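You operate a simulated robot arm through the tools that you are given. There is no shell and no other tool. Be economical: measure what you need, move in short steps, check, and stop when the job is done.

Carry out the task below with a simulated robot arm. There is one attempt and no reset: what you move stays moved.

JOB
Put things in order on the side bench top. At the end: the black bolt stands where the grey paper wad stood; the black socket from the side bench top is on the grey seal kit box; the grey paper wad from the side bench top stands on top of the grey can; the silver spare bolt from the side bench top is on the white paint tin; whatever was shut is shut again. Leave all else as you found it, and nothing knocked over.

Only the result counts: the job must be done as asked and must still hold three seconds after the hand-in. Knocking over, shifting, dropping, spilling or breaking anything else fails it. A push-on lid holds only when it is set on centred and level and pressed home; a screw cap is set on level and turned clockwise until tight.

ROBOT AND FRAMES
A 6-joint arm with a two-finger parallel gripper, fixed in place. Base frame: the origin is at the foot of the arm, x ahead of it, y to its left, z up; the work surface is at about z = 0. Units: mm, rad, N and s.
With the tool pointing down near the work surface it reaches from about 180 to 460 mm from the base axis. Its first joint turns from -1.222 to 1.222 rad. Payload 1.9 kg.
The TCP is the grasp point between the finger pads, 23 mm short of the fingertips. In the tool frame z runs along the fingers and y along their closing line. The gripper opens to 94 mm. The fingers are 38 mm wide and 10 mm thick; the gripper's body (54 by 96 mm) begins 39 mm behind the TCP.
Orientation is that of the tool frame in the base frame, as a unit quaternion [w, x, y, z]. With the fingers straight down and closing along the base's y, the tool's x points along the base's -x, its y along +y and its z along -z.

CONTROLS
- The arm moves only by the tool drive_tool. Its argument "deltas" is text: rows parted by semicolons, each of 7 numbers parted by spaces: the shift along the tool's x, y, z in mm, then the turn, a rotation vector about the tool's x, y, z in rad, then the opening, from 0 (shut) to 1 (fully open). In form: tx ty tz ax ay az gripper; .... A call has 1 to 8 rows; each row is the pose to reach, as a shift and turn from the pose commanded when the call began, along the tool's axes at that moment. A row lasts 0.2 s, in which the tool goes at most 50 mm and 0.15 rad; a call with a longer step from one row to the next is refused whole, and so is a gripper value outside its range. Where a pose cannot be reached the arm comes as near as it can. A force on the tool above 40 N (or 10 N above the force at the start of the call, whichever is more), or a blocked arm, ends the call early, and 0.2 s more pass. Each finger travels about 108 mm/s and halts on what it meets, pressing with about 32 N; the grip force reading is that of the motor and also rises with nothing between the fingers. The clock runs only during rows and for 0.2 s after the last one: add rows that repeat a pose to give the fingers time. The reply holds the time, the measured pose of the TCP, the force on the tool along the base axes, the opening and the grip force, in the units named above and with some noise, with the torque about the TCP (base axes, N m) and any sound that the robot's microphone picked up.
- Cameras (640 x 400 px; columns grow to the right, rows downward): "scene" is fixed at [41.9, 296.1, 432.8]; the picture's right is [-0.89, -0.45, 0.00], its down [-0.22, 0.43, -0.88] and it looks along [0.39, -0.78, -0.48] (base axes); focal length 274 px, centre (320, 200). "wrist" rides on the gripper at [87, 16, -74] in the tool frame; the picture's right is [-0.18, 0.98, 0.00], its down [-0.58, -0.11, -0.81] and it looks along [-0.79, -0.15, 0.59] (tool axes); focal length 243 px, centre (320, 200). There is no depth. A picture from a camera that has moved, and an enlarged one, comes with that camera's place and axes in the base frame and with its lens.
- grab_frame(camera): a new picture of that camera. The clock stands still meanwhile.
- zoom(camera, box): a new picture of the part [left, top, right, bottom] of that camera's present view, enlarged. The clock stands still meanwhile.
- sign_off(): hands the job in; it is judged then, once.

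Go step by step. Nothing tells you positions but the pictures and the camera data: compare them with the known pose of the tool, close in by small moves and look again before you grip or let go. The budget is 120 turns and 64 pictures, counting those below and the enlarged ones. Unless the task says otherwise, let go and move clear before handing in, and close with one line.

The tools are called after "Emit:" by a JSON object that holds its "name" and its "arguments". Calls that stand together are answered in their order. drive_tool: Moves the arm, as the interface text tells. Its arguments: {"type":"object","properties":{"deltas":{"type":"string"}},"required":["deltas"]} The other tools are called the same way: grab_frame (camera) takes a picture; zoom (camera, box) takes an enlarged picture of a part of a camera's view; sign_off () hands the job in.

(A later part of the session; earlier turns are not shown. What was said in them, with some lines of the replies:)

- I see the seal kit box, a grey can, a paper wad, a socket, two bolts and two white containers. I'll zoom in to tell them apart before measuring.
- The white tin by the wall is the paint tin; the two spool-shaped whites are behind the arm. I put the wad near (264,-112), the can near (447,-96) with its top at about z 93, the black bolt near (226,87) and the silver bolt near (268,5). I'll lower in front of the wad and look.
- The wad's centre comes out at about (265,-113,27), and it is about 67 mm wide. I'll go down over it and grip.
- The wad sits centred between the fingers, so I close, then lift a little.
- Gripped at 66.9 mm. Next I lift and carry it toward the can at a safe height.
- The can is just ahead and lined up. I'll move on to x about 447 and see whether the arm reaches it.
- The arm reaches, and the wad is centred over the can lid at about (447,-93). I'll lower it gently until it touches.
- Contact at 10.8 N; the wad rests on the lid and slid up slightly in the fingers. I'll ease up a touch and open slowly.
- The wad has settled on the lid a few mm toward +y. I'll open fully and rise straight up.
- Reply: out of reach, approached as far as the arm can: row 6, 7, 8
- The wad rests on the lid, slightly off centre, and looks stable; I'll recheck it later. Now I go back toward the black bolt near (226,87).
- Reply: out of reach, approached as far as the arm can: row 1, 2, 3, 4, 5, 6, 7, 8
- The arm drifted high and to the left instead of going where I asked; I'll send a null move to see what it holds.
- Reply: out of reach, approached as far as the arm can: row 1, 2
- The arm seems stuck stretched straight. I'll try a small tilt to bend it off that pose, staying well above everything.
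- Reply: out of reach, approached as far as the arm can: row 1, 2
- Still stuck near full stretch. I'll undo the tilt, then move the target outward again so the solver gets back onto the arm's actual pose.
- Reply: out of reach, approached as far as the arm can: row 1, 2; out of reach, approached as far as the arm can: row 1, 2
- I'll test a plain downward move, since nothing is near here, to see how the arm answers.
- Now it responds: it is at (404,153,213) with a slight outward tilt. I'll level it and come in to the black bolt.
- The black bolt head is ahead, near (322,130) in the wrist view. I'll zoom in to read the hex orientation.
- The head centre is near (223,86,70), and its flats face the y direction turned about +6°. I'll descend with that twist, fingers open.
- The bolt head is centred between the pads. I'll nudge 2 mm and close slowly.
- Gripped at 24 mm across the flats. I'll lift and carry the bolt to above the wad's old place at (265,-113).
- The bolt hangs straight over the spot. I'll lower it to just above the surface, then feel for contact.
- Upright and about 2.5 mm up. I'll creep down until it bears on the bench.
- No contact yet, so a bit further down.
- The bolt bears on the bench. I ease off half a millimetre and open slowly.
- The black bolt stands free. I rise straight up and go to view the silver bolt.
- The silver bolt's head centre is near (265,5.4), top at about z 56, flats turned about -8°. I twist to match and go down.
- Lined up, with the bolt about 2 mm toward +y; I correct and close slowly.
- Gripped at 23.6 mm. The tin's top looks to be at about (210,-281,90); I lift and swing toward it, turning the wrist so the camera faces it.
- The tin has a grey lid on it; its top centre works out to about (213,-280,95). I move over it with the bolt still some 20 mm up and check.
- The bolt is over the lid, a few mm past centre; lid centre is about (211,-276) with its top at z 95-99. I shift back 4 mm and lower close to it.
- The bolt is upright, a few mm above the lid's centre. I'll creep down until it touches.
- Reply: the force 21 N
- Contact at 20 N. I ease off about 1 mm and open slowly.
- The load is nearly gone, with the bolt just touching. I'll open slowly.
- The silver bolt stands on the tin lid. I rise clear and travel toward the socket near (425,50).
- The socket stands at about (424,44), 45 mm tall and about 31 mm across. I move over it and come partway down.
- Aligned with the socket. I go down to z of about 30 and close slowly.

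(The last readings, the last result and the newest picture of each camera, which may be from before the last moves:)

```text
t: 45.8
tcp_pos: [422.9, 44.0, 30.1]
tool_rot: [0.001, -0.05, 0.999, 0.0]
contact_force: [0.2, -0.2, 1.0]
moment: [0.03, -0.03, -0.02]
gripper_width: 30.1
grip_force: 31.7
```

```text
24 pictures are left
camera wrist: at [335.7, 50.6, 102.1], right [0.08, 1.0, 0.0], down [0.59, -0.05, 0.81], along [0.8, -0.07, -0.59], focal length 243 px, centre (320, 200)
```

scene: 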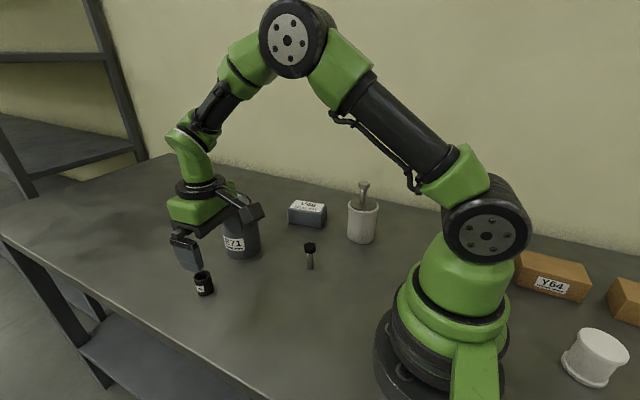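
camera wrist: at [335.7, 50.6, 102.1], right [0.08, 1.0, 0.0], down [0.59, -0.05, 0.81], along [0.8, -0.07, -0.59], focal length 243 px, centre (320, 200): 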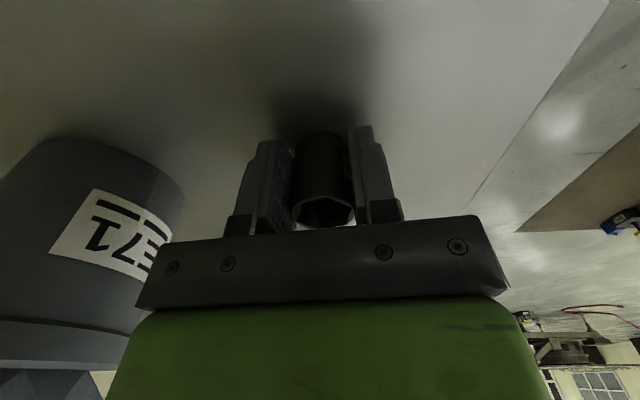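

Socket gripped at 30 mm. I lift it, pull in past the can, and swing toward the seal kit box, whose top is near (361,-268,56).

Emit:
{"name": "drive_tool", "arguments": {"deltas": "0 0 -40 0 0 0 0.2; 0 0 -80 0 0 0 0.2; 0 0 -120 0 0 0 0.2; 48 -7 -120 0 0 0 0.2; 95 -15 -120 0 0 0 0.2; 104 -54 -120 0 0 0.12 0.2; 113 -93 -120 0 0 0.24 0.2; 113 -93 -120 0 0 0.24 0.2"}}

```text
t: 47.6
tcp_pos: [319.3, -58.9, 149.3]
tool_rot: [0.001, 0.07, 0.998, 0.0]
contact_force: [-0.6, -0.5, 0.0]
moment: [0.04, 0.01, -0.01]
gripper_width: 29.8
grip_force: 32.0
```

Emit:
{"name": "drive_tool", "arguments": {"deltas": "-2 -42 0 0 0 0.125 0.2; -5 -84 0 0 0 0.25 0.2; -7 -126 0 0 0 0.375 0.2; -9.5 -167 0 0 0 0.5 0.2; -9.5 -167 0 0 0 0.5 0.2"}}

Emit:
{"name": "grab_frame", "arguments": {"camera": "wrist"}}

Emit:
{"name": "zoom", "arguments": {"camera": "scene", "box": [250, 140, 390, 260]}}

```text
t: 48.8
tcp_pos: [307.8, -227.0, 150.9]
tool_rot: [0.0, 0.313, 0.95, 0.0]
contact_force: [0.1, 0.1, -0.2]
moment: [-0.04, 0.0, 0.01]
gripper_width: 29.7
grip_force: 32.0
```

```text
23 pictures are left
camera wrist: at [248.0, -162.9, 223.8], right [0.73, 0.68, 0.0], down [0.4, -0.43, 0.81], along [0.55, -0.59, -0.59], focal length 243 px, centre (320, 200)
```

wrist: 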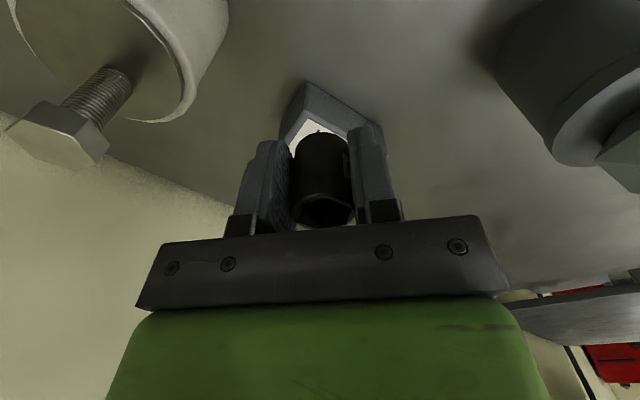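

```text
3.33 times, centred on (320, 200) of scene
camera zoom: at [41.9, 296.1, 432.8], right [-0.89, -0.45, 0.0], down [-0.22, 0.43, -0.88], along [0.39, -0.78, -0.48], focal length 914 px, centre (320, 200)
```

zoom: 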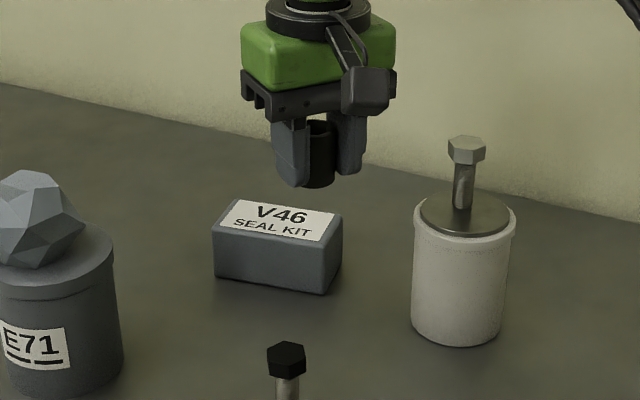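

The box top is partly hidden behind the socket. I'll move over its estimated centre, still high, where the camera sees it below the fingers.

Emit:
{"name": "drive_tool", "arguments": {"deltas": "-35 -1 0 0 0 0 0.2; -66 -2.5 0 0 0 0 0.2; -66 -2.5 0 0 0 0 0.2"}}

Emit:
{"name": "grab_frame", "arguments": {"camera": "wrist"}}

Emit:
{"name": "zoom", "arguments": {"camera": "scene", "box": [250, 140, 390, 260]}}

```text
t: 49.6
tcp_pos: [358.7, -268.5, 152.0]
tool_rot: [0.0, 0.313, 0.95, 0.001]
contact_force: [0.8, -0.4, -0.7]
moment: [0.0, 0.0, 0.0]
gripper_width: 30.1
grip_force: 32.0
```

```text
21 pictures are left
camera wrist: at [298.2, -203.6, 225.0], right [0.73, 0.68, 0.0], down [0.4, -0.43, 0.81], along [0.55, -0.59, -0.59], focal length 243 px, centre (320, 200)
```

wrist: 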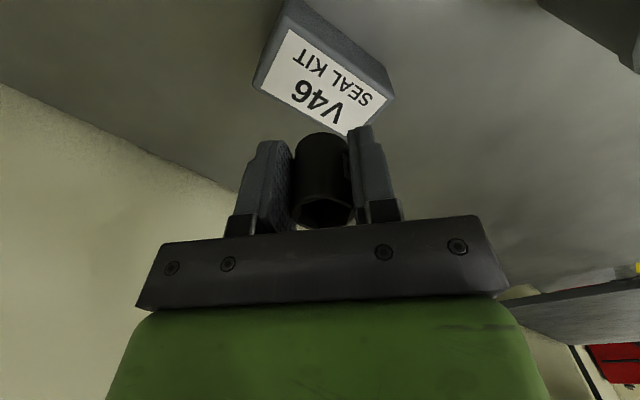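

```text
3.33 times, centred on (320, 200) of scene
camera zoom: at [41.9, 296.1, 432.8], right [-0.89, -0.45, 0.0], down [-0.22, 0.43, -0.88], along [0.39, -0.78, -0.48], focal length 914 px, centre (320, 200)
```

zoom: 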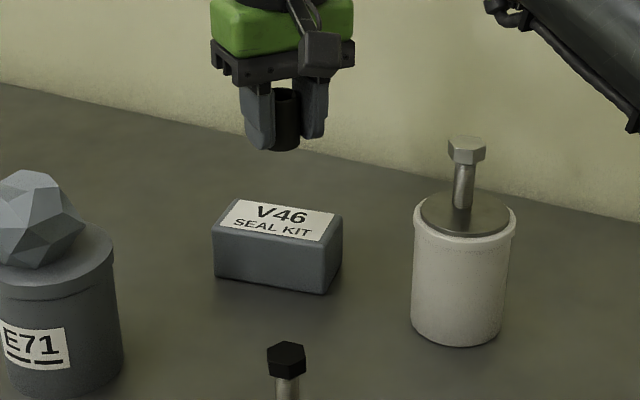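

The box top is about 95 x 50 mm, centred near (368,-277) with its top at z of about 46-50. I shift out 9 mm and lower to just above it.

Emit:
{"name": "drive_tool", "arguments": {"deltas": "-9 -2 0 0 0 0 0.2; -9 -2 30 0 0 0 0.2; -9 -2 55 0 0 0 0.2; -9 -2 60 0 0 0 0.2; -9 -2 60 0 0 0 0.2"}}

Emit:
{"name": "grab_frame", "arguments": {"camera": "wrist"}}

Emit:
{"name": "zoom", "arguments": {"camera": "scene", "box": [270, 170, 350, 240]}}

```text
t: 50.8
tcp_pos: [364.5, -276.3, 88.6]
tool_rot: [0.001, 0.314, 0.95, -0.001]
contact_force: [-0.2, 0.0, -1.2]
moment: [0.02, 0.0, 0.01]
gripper_width: 30.1
grip_force: 31.9
```

```text
19 pictures are left
camera wrist: at [305.5, -212.5, 162.6], right [0.73, 0.68, 0.0], down [0.4, -0.43, 0.81], along [0.55, -0.59, -0.59], focal length 243 px, centre (320, 200)
```

wrist: 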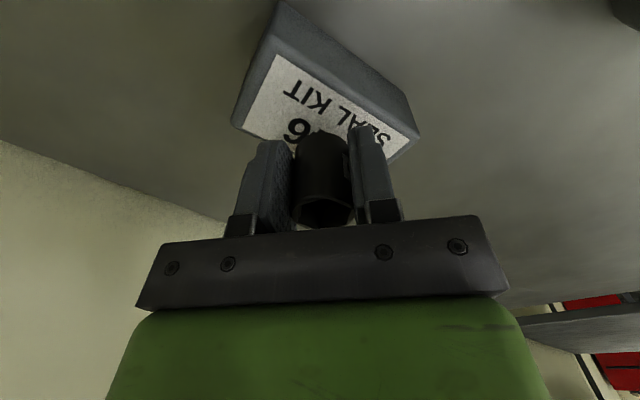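

```text
5.71 times, centred on (310, 205) of scene
camera zoom: at [41.9, 296.1, 432.8], right [-0.89, -0.45, 0.0], down [-0.22, 0.43, -0.88], along [0.39, -0.78, -0.48], focal length 1568 px, centre (377, 171)
```

zoom: 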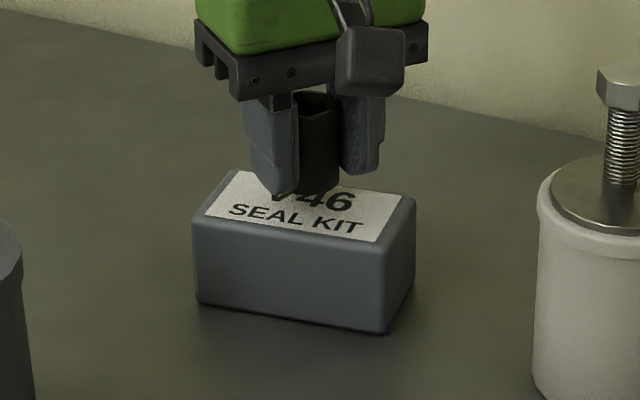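

On course to the middle of the box top. I lower 8 mm, then creep.

Emit:
{"name": "drive_tool", "arguments": {"deltas": "0 0 4 0 0 0 0.2; 0 0 7 0 0 0 0.2; 0 0 8 0 0 0 0.2; 0 0 8 0 0 0 0.2"}}

Emit:
{"name": "zoom", "arguments": {"camera": "scene", "box": [270, 170, 350, 240]}}

```text
t: 51.8
tcp_pos: [363.2, -275.5, 79.7]
tool_rot: [0.0, 0.314, 0.949, 0.0]
contact_force: [-0.7, 0.7, 0.0]
moment: [0.0, -0.02, 0.03]
gripper_width: 29.7
grip_force: 31.9
```

```text
5.71 times, centred on (310, 205) of scene
camera zoom: at [41.9, 296.1, 432.8], right [-0.89, -0.45, 0.0], down [-0.22, 0.43, -0.88], along [0.39, -0.78, -0.48], focal length 1568 px, centre (377, 171)
```

zoom: 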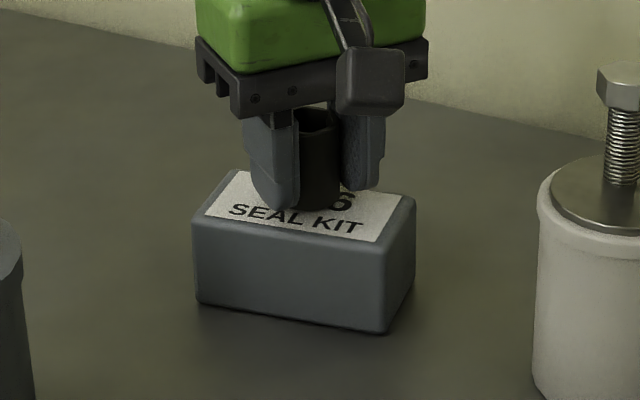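

Emit:
{"name": "drive_tool", "arguments": {"deltas": "0 0 1 0 0 0 0.2; 0 0 2 0 0 0 0.2; 0 0 2 0 0 0 0.2"}}

```text
t: 52.6
tcp_pos: [364.5, -276.0, 78.5]
tool_rot: [0.001, 0.314, 0.949, 0.0]
contact_force: [-0.5, 0.3, -0.9]
moment: [-0.01, 0.0, 0.02]
gripper_width: 30.2
grip_force: 32.3
```

No contact yet, so I keep creeping down.

Emit:
{"name": "drive_tool", "arguments": {"deltas": "0 0 0.7 0 0 0 0.2; 0 0 1.4 0 0 0 0.2; 0 0 1.4 0 0 0 0.2"}}

```text
t: 53.4
tcp_pos: [365.2, -276.1, 79.1]
tool_rot: [0.001, 0.313, 0.95, 0.0]
contact_force: [-0.4, 2.2, 6.3]
moment: [-0.03, -0.05, 0.03]
gripper_width: 29.8
grip_force: 32.2
```

Light contact at 6 N, so the socket rests on the box. I open slowly.

Emit:
{"name": "drive_tool", "arguments": {"deltas": "0 0 -0.2 0 0 0 0.25; 0 0 -0.2 0 0 0 0.33; 0 0 -0.2 0 0 0 0.38; 0 0 -0.2 0 0 0 0.45; 0 0 -0.2 0 0 0 0.6"}}

Emit:
{"name": "zoom", "arguments": {"camera": "scene", "box": [270, 170, 350, 240]}}

```text
t: 54.6
tcp_pos: [365.5, -275.9, 77.6]
tool_rot: [0.0, 0.314, 0.95, -0.001]
contact_force: [0.0, 0.2, 0.5]
moment: [0.0, -0.02, -0.03]
gripper_width: 56.5
grip_force: 0.0
```

```text
5.71 times, centred on (310, 205) of scene
camera zoom: at [41.9, 296.1, 432.8], right [-0.89, -0.45, 0.0], down [-0.22, 0.43, -0.88], along [0.39, -0.78, -0.48], focal length 1568 px, centre (377, 171)
```

zoom: 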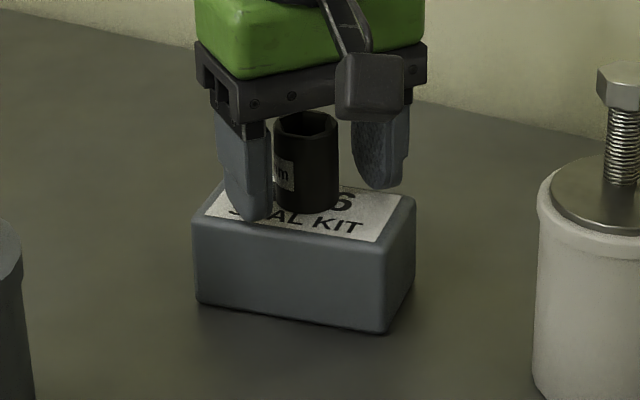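

The socket stands on the box. I rise clear, back off a little, and check the whole bench.

Emit:
{"name": "drive_tool", "arguments": {"deltas": "0 0 -35 0 0 0 0.6; 0 0 -70 0 0 0 0.6; 0 0 -90 0 0 0 0.6; 35 0 -100 0 0 0 0.6; 60 10 -110 0 0 0 0.6; 60 10 -110 0 0 0 0.6"}}

Emit:
{"name": "zoom", "arguments": {"camera": "scene", "box": [180, 160, 420, 310]}}

Emit:
{"name": "grab_frame", "arguments": {"camera": "scene"}}

```text
t: 56.0
tcp_pos: [322.6, -231.9, 190.1]
tool_rot: [0.0, 0.315, 0.949, 0.0]
contact_force: [-0.2, -0.5, -0.2]
moment: [0.01, 0.02, 0.0]
gripper_width: 56.2
grip_force: 0.1
```

```text
2.67 times, centred on (300, 235) of scene
camera zoom: at [41.9, 296.2, 432.8], right [-0.89, -0.45, 0.0], down [-0.22, 0.43, -0.88], along [0.39, -0.78, -0.48], focal length 732 px, centre (373, 107)
```

zoom: 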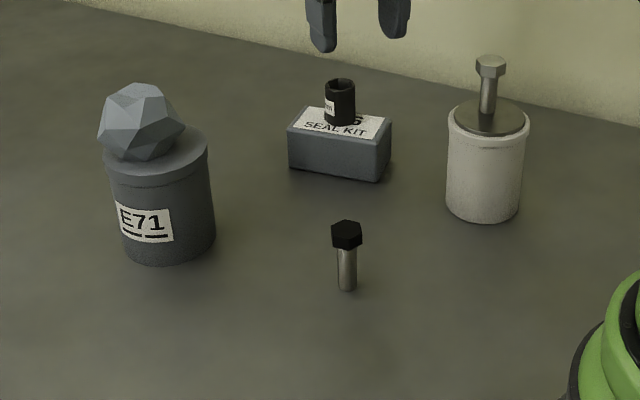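

```text
14 pictures are left
```

scene: 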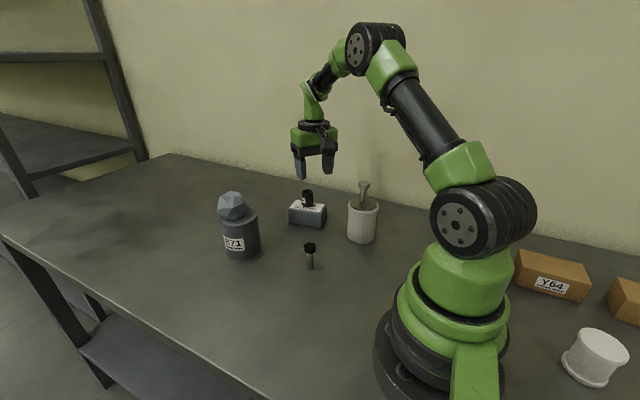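

All four pieces are where asked: the wad has stayed put on the can, both bolts and the socket stand upright, the lids are still on, and the hand is clear. I'm handing in.

Emit:
{"name": "sign_off", "arguments": {}}

```text
The job is handed in.
```

I handed the job in with all four items placed as asked; I don't have the judge's result. The black bolt stands where the wad was, the socket is on the seal kit box, and the silver bolt is on the paint tin's lid. The wad is on the grey can, about 13 mm off the lid's centre, and has not moved since I set it down. No lid was opened and nothing was knocked over.
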